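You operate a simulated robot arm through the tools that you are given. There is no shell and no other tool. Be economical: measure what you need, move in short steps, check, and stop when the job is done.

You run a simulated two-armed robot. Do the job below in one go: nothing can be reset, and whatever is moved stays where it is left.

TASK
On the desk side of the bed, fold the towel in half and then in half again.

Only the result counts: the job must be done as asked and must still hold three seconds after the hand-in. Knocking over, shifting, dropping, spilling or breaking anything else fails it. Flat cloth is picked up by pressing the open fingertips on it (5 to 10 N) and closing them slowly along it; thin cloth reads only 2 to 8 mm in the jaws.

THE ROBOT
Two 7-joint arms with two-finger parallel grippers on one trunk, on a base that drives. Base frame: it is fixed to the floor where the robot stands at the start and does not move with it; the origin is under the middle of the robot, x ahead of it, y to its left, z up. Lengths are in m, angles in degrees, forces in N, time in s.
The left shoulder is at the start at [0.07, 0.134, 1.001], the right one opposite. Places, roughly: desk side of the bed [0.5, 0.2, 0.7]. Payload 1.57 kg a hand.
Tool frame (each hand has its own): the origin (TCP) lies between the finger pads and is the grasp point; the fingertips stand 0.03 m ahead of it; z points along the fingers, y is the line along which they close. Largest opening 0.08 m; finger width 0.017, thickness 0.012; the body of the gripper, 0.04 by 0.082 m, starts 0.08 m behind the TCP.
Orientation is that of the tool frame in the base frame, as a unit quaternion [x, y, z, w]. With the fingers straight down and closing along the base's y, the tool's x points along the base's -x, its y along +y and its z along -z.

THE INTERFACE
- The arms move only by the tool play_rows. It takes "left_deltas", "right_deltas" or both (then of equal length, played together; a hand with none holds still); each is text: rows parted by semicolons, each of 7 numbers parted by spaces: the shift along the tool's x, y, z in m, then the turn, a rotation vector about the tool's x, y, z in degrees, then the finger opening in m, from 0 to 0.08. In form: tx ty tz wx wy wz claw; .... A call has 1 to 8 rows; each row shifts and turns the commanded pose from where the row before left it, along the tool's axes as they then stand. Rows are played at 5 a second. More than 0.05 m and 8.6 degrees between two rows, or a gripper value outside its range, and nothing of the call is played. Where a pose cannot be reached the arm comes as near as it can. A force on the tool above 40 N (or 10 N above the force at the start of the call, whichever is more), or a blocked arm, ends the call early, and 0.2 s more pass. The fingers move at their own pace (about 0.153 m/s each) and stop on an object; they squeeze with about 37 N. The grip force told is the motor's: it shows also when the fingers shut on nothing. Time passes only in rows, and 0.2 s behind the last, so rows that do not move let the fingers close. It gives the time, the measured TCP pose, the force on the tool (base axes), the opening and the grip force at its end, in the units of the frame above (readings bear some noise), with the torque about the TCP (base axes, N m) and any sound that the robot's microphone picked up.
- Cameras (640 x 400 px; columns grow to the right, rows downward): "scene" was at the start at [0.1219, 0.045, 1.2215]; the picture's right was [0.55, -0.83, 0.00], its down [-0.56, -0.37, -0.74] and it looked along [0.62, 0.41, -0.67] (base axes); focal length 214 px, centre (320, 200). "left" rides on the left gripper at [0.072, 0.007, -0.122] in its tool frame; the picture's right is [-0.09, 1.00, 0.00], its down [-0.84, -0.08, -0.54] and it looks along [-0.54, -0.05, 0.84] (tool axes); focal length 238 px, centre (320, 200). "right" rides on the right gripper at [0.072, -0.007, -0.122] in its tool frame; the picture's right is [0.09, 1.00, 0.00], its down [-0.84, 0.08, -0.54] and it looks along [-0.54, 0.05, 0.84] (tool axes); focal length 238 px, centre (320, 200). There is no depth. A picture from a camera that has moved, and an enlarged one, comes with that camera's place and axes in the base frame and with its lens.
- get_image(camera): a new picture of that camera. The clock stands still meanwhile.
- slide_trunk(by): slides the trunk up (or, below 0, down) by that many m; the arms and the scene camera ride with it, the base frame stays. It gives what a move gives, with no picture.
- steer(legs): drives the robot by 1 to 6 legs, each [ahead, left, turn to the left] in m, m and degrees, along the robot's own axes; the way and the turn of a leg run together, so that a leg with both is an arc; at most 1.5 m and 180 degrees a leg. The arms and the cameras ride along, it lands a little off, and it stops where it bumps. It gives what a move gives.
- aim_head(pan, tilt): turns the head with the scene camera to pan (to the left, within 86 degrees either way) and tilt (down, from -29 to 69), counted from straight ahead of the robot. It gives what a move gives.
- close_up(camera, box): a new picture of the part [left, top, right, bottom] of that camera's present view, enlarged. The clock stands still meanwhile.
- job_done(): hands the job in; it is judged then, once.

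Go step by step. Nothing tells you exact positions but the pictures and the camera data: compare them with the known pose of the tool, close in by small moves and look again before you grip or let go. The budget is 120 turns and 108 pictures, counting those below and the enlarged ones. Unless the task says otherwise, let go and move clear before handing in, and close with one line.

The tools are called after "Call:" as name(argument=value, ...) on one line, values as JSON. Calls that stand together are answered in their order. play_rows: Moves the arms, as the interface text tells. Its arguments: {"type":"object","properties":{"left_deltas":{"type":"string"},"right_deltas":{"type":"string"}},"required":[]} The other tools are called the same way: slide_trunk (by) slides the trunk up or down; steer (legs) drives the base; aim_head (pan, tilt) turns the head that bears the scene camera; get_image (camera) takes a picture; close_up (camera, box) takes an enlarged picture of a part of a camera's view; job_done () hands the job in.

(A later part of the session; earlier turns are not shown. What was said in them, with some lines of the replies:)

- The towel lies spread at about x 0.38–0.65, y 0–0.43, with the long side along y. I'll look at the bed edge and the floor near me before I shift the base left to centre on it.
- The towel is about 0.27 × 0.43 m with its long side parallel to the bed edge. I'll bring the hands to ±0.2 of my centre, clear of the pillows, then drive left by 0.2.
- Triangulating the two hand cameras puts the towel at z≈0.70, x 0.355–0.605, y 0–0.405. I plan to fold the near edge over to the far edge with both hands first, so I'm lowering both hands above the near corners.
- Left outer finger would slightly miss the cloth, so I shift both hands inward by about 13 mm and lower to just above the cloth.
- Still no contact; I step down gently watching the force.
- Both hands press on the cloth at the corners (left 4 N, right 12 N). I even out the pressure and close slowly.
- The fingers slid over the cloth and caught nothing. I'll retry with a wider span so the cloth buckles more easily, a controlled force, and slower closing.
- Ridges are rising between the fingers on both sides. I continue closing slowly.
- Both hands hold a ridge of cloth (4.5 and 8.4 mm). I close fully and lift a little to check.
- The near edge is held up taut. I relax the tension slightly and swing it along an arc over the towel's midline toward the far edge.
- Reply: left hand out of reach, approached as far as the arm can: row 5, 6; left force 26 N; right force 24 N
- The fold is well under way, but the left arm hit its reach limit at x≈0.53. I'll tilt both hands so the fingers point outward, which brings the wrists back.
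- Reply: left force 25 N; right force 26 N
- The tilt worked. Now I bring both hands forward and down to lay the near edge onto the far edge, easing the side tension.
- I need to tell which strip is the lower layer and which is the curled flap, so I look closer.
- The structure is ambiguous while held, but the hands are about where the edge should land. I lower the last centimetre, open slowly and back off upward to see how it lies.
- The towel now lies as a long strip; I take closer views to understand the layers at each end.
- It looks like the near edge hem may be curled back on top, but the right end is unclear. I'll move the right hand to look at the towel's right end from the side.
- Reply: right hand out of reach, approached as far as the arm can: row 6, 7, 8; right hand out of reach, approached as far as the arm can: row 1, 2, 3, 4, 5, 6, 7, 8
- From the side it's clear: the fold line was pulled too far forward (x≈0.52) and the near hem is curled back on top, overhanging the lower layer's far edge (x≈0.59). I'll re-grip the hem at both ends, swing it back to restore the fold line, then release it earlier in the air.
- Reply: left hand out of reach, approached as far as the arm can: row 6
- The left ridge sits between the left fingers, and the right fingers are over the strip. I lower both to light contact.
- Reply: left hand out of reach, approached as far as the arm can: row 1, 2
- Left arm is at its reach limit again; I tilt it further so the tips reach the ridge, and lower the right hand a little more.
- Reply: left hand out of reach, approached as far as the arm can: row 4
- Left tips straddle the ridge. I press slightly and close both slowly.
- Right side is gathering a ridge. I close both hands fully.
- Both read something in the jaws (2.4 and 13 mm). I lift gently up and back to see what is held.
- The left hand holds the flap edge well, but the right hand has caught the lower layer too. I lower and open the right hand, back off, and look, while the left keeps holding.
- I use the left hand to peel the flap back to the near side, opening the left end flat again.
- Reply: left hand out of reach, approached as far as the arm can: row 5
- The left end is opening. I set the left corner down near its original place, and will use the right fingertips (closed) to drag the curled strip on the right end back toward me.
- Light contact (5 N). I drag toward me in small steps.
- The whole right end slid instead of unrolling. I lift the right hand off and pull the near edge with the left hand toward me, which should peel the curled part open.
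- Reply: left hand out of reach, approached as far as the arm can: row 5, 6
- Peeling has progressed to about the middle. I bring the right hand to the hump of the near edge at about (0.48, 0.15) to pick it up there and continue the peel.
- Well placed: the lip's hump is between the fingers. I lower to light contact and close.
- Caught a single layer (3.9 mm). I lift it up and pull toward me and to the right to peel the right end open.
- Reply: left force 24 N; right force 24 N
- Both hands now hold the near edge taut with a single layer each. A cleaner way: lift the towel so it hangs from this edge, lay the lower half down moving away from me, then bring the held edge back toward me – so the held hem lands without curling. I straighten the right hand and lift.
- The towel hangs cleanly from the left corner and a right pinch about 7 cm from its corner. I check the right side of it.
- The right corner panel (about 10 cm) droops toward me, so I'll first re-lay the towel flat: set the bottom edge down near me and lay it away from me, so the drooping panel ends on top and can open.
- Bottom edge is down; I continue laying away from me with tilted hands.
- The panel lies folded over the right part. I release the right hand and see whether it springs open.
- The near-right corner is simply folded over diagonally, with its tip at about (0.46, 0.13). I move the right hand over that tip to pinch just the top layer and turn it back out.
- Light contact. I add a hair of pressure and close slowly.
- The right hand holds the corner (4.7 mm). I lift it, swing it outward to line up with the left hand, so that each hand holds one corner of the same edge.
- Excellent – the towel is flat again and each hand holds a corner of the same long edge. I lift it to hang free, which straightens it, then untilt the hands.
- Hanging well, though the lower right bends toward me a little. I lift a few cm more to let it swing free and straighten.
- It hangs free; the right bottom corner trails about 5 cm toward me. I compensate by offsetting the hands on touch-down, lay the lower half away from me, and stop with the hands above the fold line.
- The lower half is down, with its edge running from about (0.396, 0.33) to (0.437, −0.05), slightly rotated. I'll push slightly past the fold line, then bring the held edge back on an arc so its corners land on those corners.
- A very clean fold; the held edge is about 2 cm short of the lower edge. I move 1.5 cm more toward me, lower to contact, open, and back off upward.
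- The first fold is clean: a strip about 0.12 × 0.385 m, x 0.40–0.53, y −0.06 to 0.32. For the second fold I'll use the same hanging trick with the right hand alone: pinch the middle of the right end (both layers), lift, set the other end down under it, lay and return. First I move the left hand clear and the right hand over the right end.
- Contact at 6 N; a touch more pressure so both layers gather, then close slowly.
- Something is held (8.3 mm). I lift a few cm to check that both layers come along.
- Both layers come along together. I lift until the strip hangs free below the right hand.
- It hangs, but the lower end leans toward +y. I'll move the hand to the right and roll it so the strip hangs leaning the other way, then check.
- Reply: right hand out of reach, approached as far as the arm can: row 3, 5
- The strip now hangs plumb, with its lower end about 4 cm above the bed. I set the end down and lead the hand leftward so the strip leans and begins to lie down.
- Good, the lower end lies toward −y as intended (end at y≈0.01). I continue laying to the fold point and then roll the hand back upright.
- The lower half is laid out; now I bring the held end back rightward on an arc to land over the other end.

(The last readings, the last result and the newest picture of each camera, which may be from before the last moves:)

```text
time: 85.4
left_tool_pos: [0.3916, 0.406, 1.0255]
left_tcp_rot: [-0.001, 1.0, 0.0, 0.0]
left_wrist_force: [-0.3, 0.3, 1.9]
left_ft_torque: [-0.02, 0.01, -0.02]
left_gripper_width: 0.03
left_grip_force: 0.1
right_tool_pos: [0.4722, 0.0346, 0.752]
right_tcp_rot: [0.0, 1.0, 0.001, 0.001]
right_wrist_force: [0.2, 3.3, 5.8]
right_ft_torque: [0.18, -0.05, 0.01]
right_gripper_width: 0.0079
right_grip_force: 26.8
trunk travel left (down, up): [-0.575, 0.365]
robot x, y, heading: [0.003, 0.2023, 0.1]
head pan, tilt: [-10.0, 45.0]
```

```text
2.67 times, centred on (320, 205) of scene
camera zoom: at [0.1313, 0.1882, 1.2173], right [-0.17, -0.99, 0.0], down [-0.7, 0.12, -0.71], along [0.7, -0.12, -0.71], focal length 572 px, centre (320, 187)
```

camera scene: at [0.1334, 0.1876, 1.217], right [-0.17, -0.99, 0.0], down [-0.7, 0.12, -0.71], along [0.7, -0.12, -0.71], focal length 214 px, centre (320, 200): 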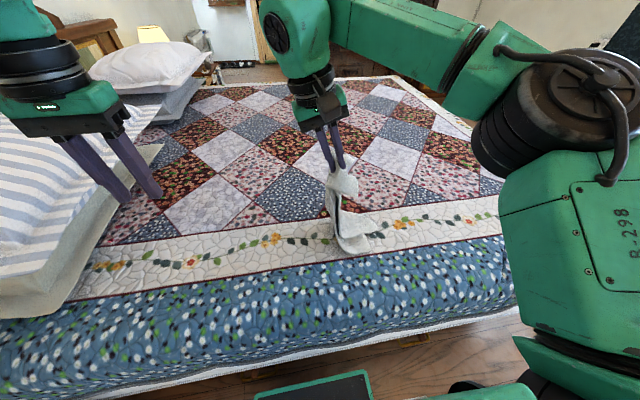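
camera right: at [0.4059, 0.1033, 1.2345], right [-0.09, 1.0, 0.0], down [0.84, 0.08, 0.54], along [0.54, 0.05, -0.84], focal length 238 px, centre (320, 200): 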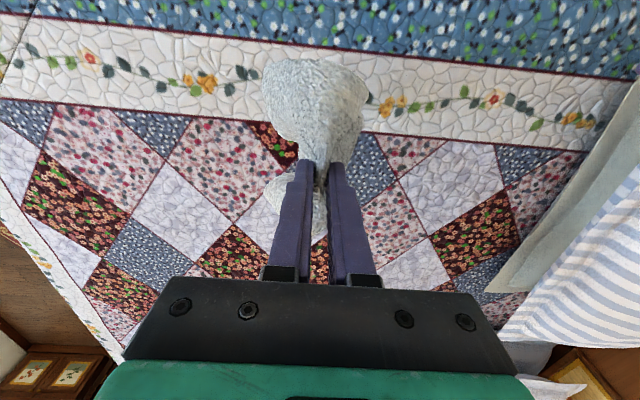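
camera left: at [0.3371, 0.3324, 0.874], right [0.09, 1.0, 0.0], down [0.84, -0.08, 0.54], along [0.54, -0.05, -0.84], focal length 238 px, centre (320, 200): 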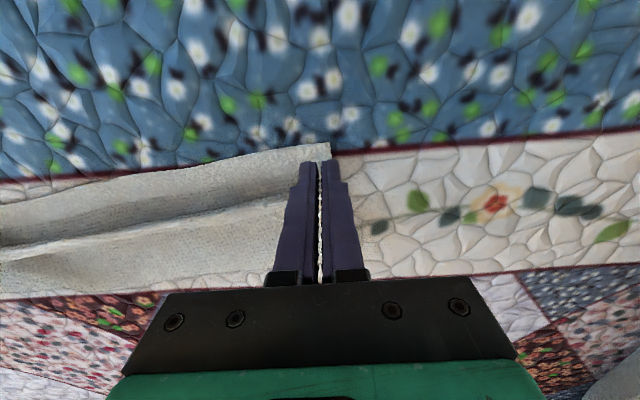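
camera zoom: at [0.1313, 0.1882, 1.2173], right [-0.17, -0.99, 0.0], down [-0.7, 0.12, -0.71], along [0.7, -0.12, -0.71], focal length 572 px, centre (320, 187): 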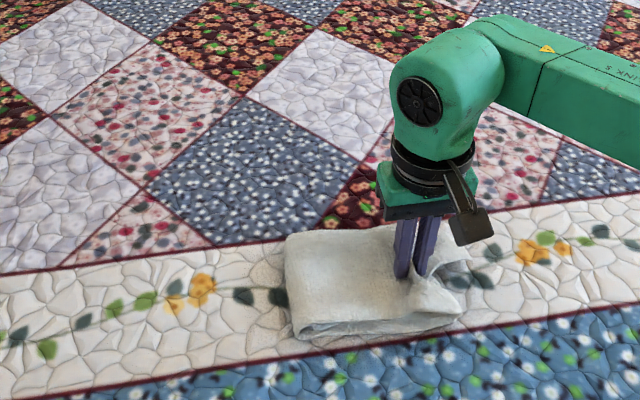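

It looks like a compact quarter now. I open the fingers gently and back off upward.

Call:
play_rows(right_deltas="0 0 0.002 0 0 0 0; 0 0 0 0 0 0 0.012; 0 0 0 0 0 0 0.025; 0 0 -0.01 0 0 0 0.03; 0 0 -0.03 0 0 0 0.03; 0 0 -0.045 0 0 0 0.03; 0.03 -0.02 -0.03 0 0 0 0.03; 0.03 -0.02 -0.03 0 0 0 0.03")

Call:
close_up(camera="scene", box=[260, 160, 420, 270])

Call:
get_image(camera="right")

```text
time: 87.2
left_tool_pos: [0.392, 0.404, 1.0264]
left_tcp_rot: [-0.001, 1.0, 0.001, 0.0]
left_wrist_force: [-0.3, -0.9, 0.3]
left_ft_torque: [-0.01, 0.0, 0.05]
left_gripper_width: 0.0301
left_grip_force: 0.0
right_tool_pos: [0.4108, -0.0085, 0.8946]
right_tcp_rot: [0.0, 1.0, 0.0, 0.001]
right_wrist_force: [0.7, 0.0, -0.2]
right_ft_torque: [0.01, -0.01, 0.01]
right_gripper_width: 0.03
right_grip_force: 0.2
trunk travel left (down, up): [-0.575, 0.365]
robot x, y, heading: [0.0009, 0.2031, 0.3]
head pan, tilt: [-10.0, 45.0]
```

```text
3.64 times, centred on (340, 215) of scene
camera zoom: at [0.1309, 0.1869, 1.2173], right [-0.17, -0.99, 0.0], down [-0.7, 0.12, -0.71], along [0.7, -0.12, -0.71], focal length 780 px, centre (247, 146)
```

zoom: 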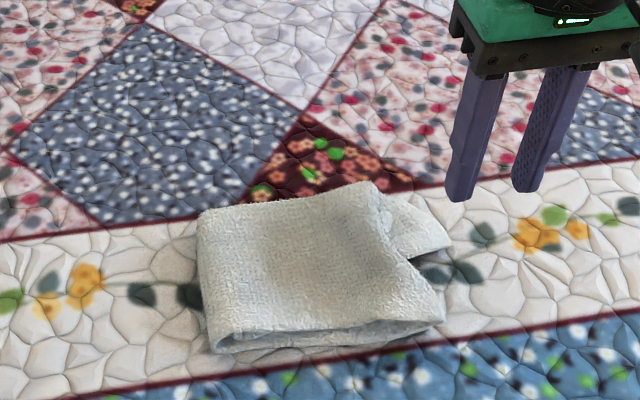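

```text
9 pictures are left
camera right: at [0.3393, -0.0131, 1.0179], right [-0.09, 1.0, 0.0], down [0.84, 0.08, 0.54], along [0.54, 0.05, -0.84], focal length 238 px, centre (320, 200)
```

right: 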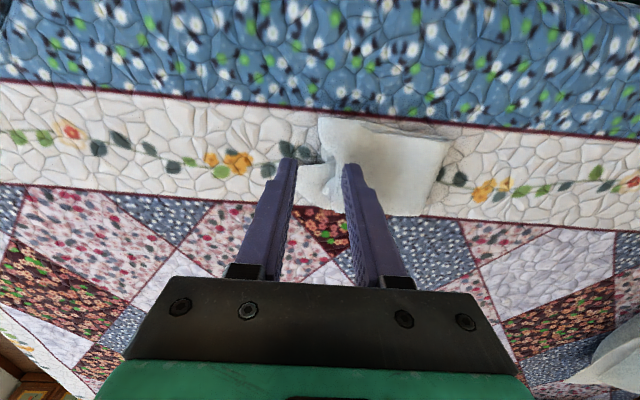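

Two folds done: compact packet. I look closer at the right end, where the top layers may be a little short at the far corner.

Call:
close_up(camera="scene", box=[300, 195, 396, 255])

```text
6.67 times, centred on (348, 225) of scene
camera zoom: at [0.1309, 0.1869, 1.2173], right [-0.17, -0.99, 0.0], down [-0.7, 0.12, -0.71], along [0.7, -0.12, -0.71], focal length 1430 px, centre (133, 33)
```

zoom: 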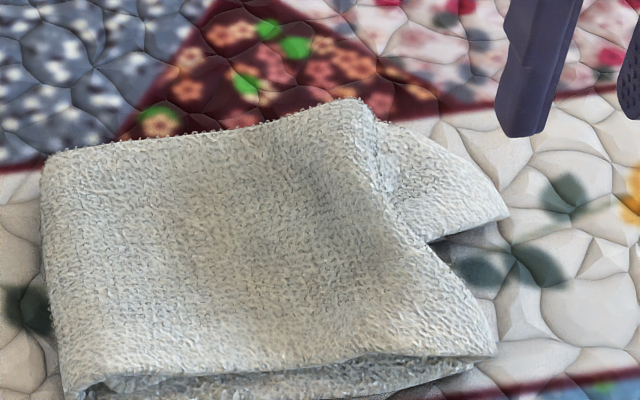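

The packet is about 0.16–0.19 × 0.13 m, but one inner layer's corner sticks out as a tab at about (0.49, −0.04). I'll press that tab lightly with closed fingertips and drag its corner about 5 cm toward me to square it.

Call:
play_rows(right_deltas="-0.0235 -0.008 0 0 0 0 0; -0.0235 -0.006 0.02 0 0 0 0; -0.0235 -0.006 0.04 0 0 0 0; -0.0235 0 0.045 0 0 0 0; 0 0 0.042 0 0 0 0; 0 0 0 0 0 0 0")

Call:
get_image(camera="right")

```text
refused: row 4 steps farther than a row can; nothing moved
```

```text
7 pictures are left
camera right: at [0.3393, -0.0131, 1.0179], right [-0.09, 1.0, 0.0], down [0.84, 0.08, 0.54], along [0.54, 0.05, -0.84], focal length 238 px, centre (320, 200)
```

right: 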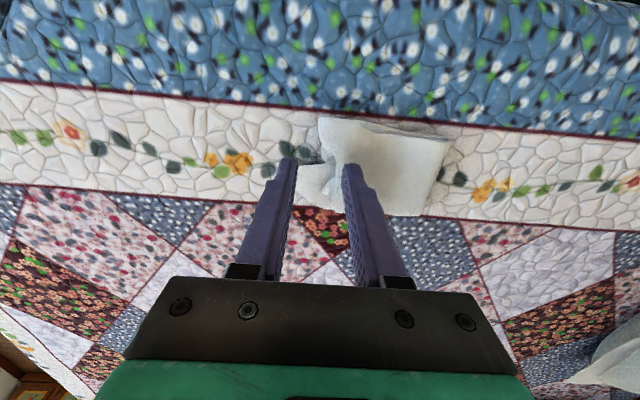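

Call:
play_rows(right_deltas="-0.0235 -0.008 0 0 0 0 0; -0.0235 -0.006 0.02 0 0 0 0; -0.0235 -0.006 0.035 0 0 0 0; -0.0235 0 0.04 0 0 0 0; 0 0 0.045 0 0 0 0; 0 0 0 0 0 0 0")

Call:
get_image(camera="right")

```text
time: 88.6
left_tool_pos: [0.3923, 0.4061, 1.0252]
left_tcp_rot: [-0.001, 1.0, 0.0, 0.0]
left_wrist_force: [-0.6, -0.1, 0.1]
left_ft_torque: [-0.02, -0.01, -0.03]
left_gripper_width: 0.0296
left_grip_force: 0.0
right_tool_pos: [0.5039, -0.0284, 0.7549]
right_tcp_rot: [0.0, 1.0, 0.0, 0.001]
right_wrist_force: [0.2, -0.4, 0.2]
right_ft_torque: [0.01, -0.01, 0.01]
right_gripper_width: 0.0001
right_grip_force: 20.4
trunk travel left (down, up): [-0.575, 0.365]
robot x, y, heading: [-0.0005, 0.1991, 0.2]
head pan, tilt: [-10.0, 45.0]
```

```text
6 pictures are left
camera right: at [0.4332, -0.0329, 0.8777], right [-0.09, 1.0, 0.0], down [0.84, 0.08, 0.54], along [0.54, 0.05, -0.84], focal length 238 px, centre (320, 200)
```

right: 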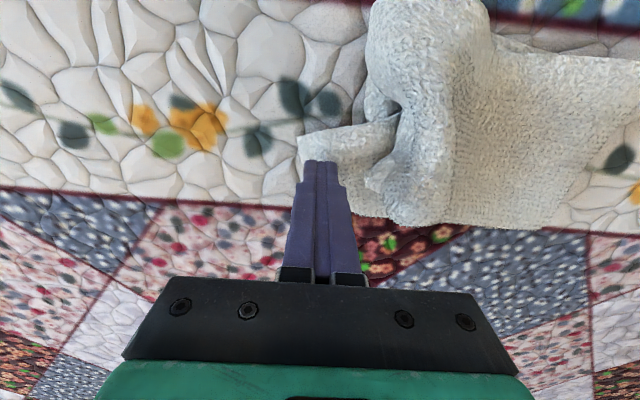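

The fingertips sit right over the tab corner. I press lightly and drag toward me.

Call:
play_rows(right_deltas="0 0 0.014 0 0 0 0; 0 0 0.006 0 0 0 0; 0 0 0 0 0 0 0; 0.012 0 0 0 0 0 0; 0.012 0 0 0 0 0 0; 0.012 0 0 0 0 0 0; 0.012 0 0 0 0 0 0; 0 0 0 0 0 0 0")

Call:
get_image(camera="right")

```text
time: 90.4
left_tool_pos: [0.3926, 0.4045, 1.0258]
left_tcp_rot: [-0.001, 1.0, 0.0, 0.0]
left_wrist_force: [0.3, -0.4, 0.0]
left_ft_torque: [-0.01, 0.01, 0.0]
left_gripper_width: 0.0302
left_grip_force: 0.1
right_tool_pos: [0.4579, -0.0268, 0.735]
right_tcp_rot: [0.0, 1.0, 0.0, 0.0]
right_wrist_force: [0.5, -0.4, 0.7]
right_ft_torque: [0.01, 0.0, 0.01]
right_gripper_width: 0.0
right_grip_force: 20.9
trunk travel left (down, up): [-0.575, 0.365]
robot x, y, heading: [0.0017, 0.2023, 0.1]
head pan, tilt: [-10.0, 45.0]
```

```text
5 pictures are left
camera right: at [0.3865, -0.0323, 0.8579], right [-0.09, 1.0, 0.0], down [0.84, 0.08, 0.54], along [0.54, 0.05, -0.84], focal length 238 px, centre (320, 200)
```

right: 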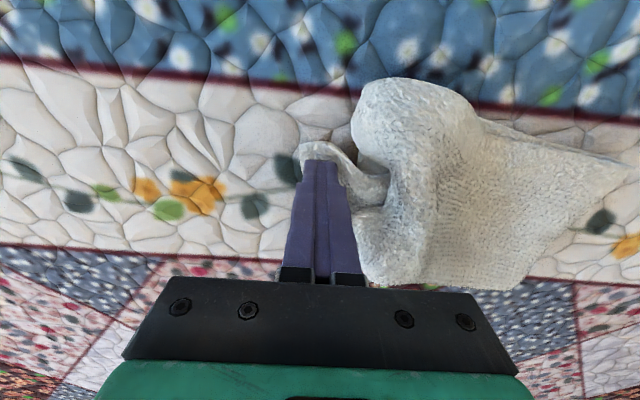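

The tab corner has moved to x≈0.445, well squared. Next I lift, then gently press the puffed top end and stroke it outward (−y) about 3 cm to flatten it over the end below.

Call:
play_rows(right_deltas="0 0 -0.045 0 0 0 0; -0.029 0.03 -0.02 0 0 0 0; 0 0.005 0.025 0 0 0 0; 0 0 0.02 0 0 0 0; 0 0 0.006 0 0 0 0; 0 0 0 0 0 0 0")

Call:
close_up(camera="scene", box=[270, 165, 414, 265])

```text
time: 91.8
left_tool_pos: [0.3925, 0.4041, 1.0257]
left_tcp_rot: [-0.001, 1.0, 0.0, 0.0]
left_wrist_force: [-0.3, -0.3, -0.1]
left_ft_torque: [0.03, 0.03, -0.01]
left_gripper_width: 0.0299
left_grip_force: 0.1
right_tool_pos: [0.4856, 0.0082, 0.7498]
right_tcp_rot: [-0.001, 1.0, 0.0, 0.001]
right_wrist_force: [0.9, 0.6, 3.0]
right_ft_torque: [0.04, -0.01, -0.03]
right_gripper_width: 0.0
right_grip_force: 21.6
trunk travel left (down, up): [-0.575, 0.365]
robot x, y, heading: [0.0012, 0.202, 0.0]
head pan, tilt: [-10.0, 45.0]
```

```text
4.00 times, centred on (342, 215) of scene
camera zoom: at [0.1318, 0.1873, 1.2172], right [-0.17, -0.99, 0.0], down [-0.7, 0.12, -0.71], along [0.7, -0.12, -0.71], focal length 858 px, centre (232, 140)
```

zoom: 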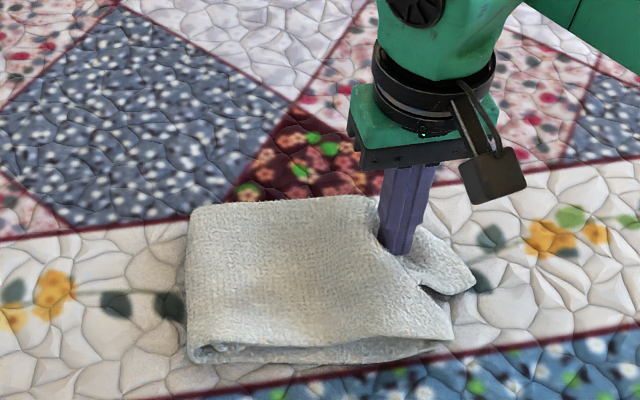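

Light contact (3 N) on the top end. I stroke it outward and lift away.

Call:
play_rows(right_deltas="0 -0.008 0 0 0 0 0; 0 -0.008 0.001 0 0 0 0; 0 -0.008 0.001 0 0 0 0; 0 -0.006 0 0 0 0 0; 0 0 -0.03 0 0 0 0; 0 -0.02 -0.045 0 0 0 0; 0 -0.04 -0.025 0 0 0 0; 0 -0.045 0 0 0 0 0")

Call:
close_up(camera="scene", box=[270, 165, 414, 265])

```text
time: 93.6
left_tool_pos: [0.3937, 0.4043, 1.0265]
left_tcp_rot: [-0.001, 1.0, 0.002, 0.0]
left_wrist_force: [-0.3, 0.1, 0.0]
left_ft_torque: [0.01, -0.01, -0.01]
left_gripper_width: 0.0301
left_grip_force: 0.1
right_tool_pos: [0.4884, -0.1281, 0.8451]
right_tcp_rot: [0.0, 1.0, 0.001, 0.0]
right_wrist_force: [0.5, -0.1, 0.7]
right_ft_torque: [0.02, 0.0, 0.02]
right_gripper_width: 0.0001
right_grip_force: 22.0
trunk travel left (down, up): [-0.575, 0.365]
robot x, y, heading: [-0.0023, 0.1986, -0.1]
head pan, tilt: [-10.0, 45.0]
```

```text
4.00 times, centred on (342, 215) of scene
camera zoom: at [0.1319, 0.186, 1.2172], right [-0.17, -0.99, 0.0], down [-0.7, 0.12, -0.71], along [0.7, -0.12, -0.71], focal length 858 px, centre (232, 140)
```

zoom: 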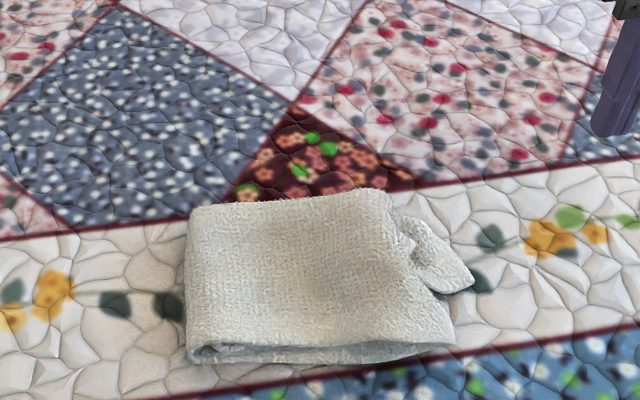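

The towel lies as a compact quarter-size packet, folded in half and in half again. One small corner still sticks out at the right end. Both hands are clear and nothing else was touched, so I'm handing it in.

Call:
job_done()

```text
The job is handed in.
```

I folded the towel in half and then in half again on the desk side of the bed, and both hands are clear of it. The packet isn't perfectly square: the top layers end about 3 cm short at the right, and a small inner corner sticks out there.
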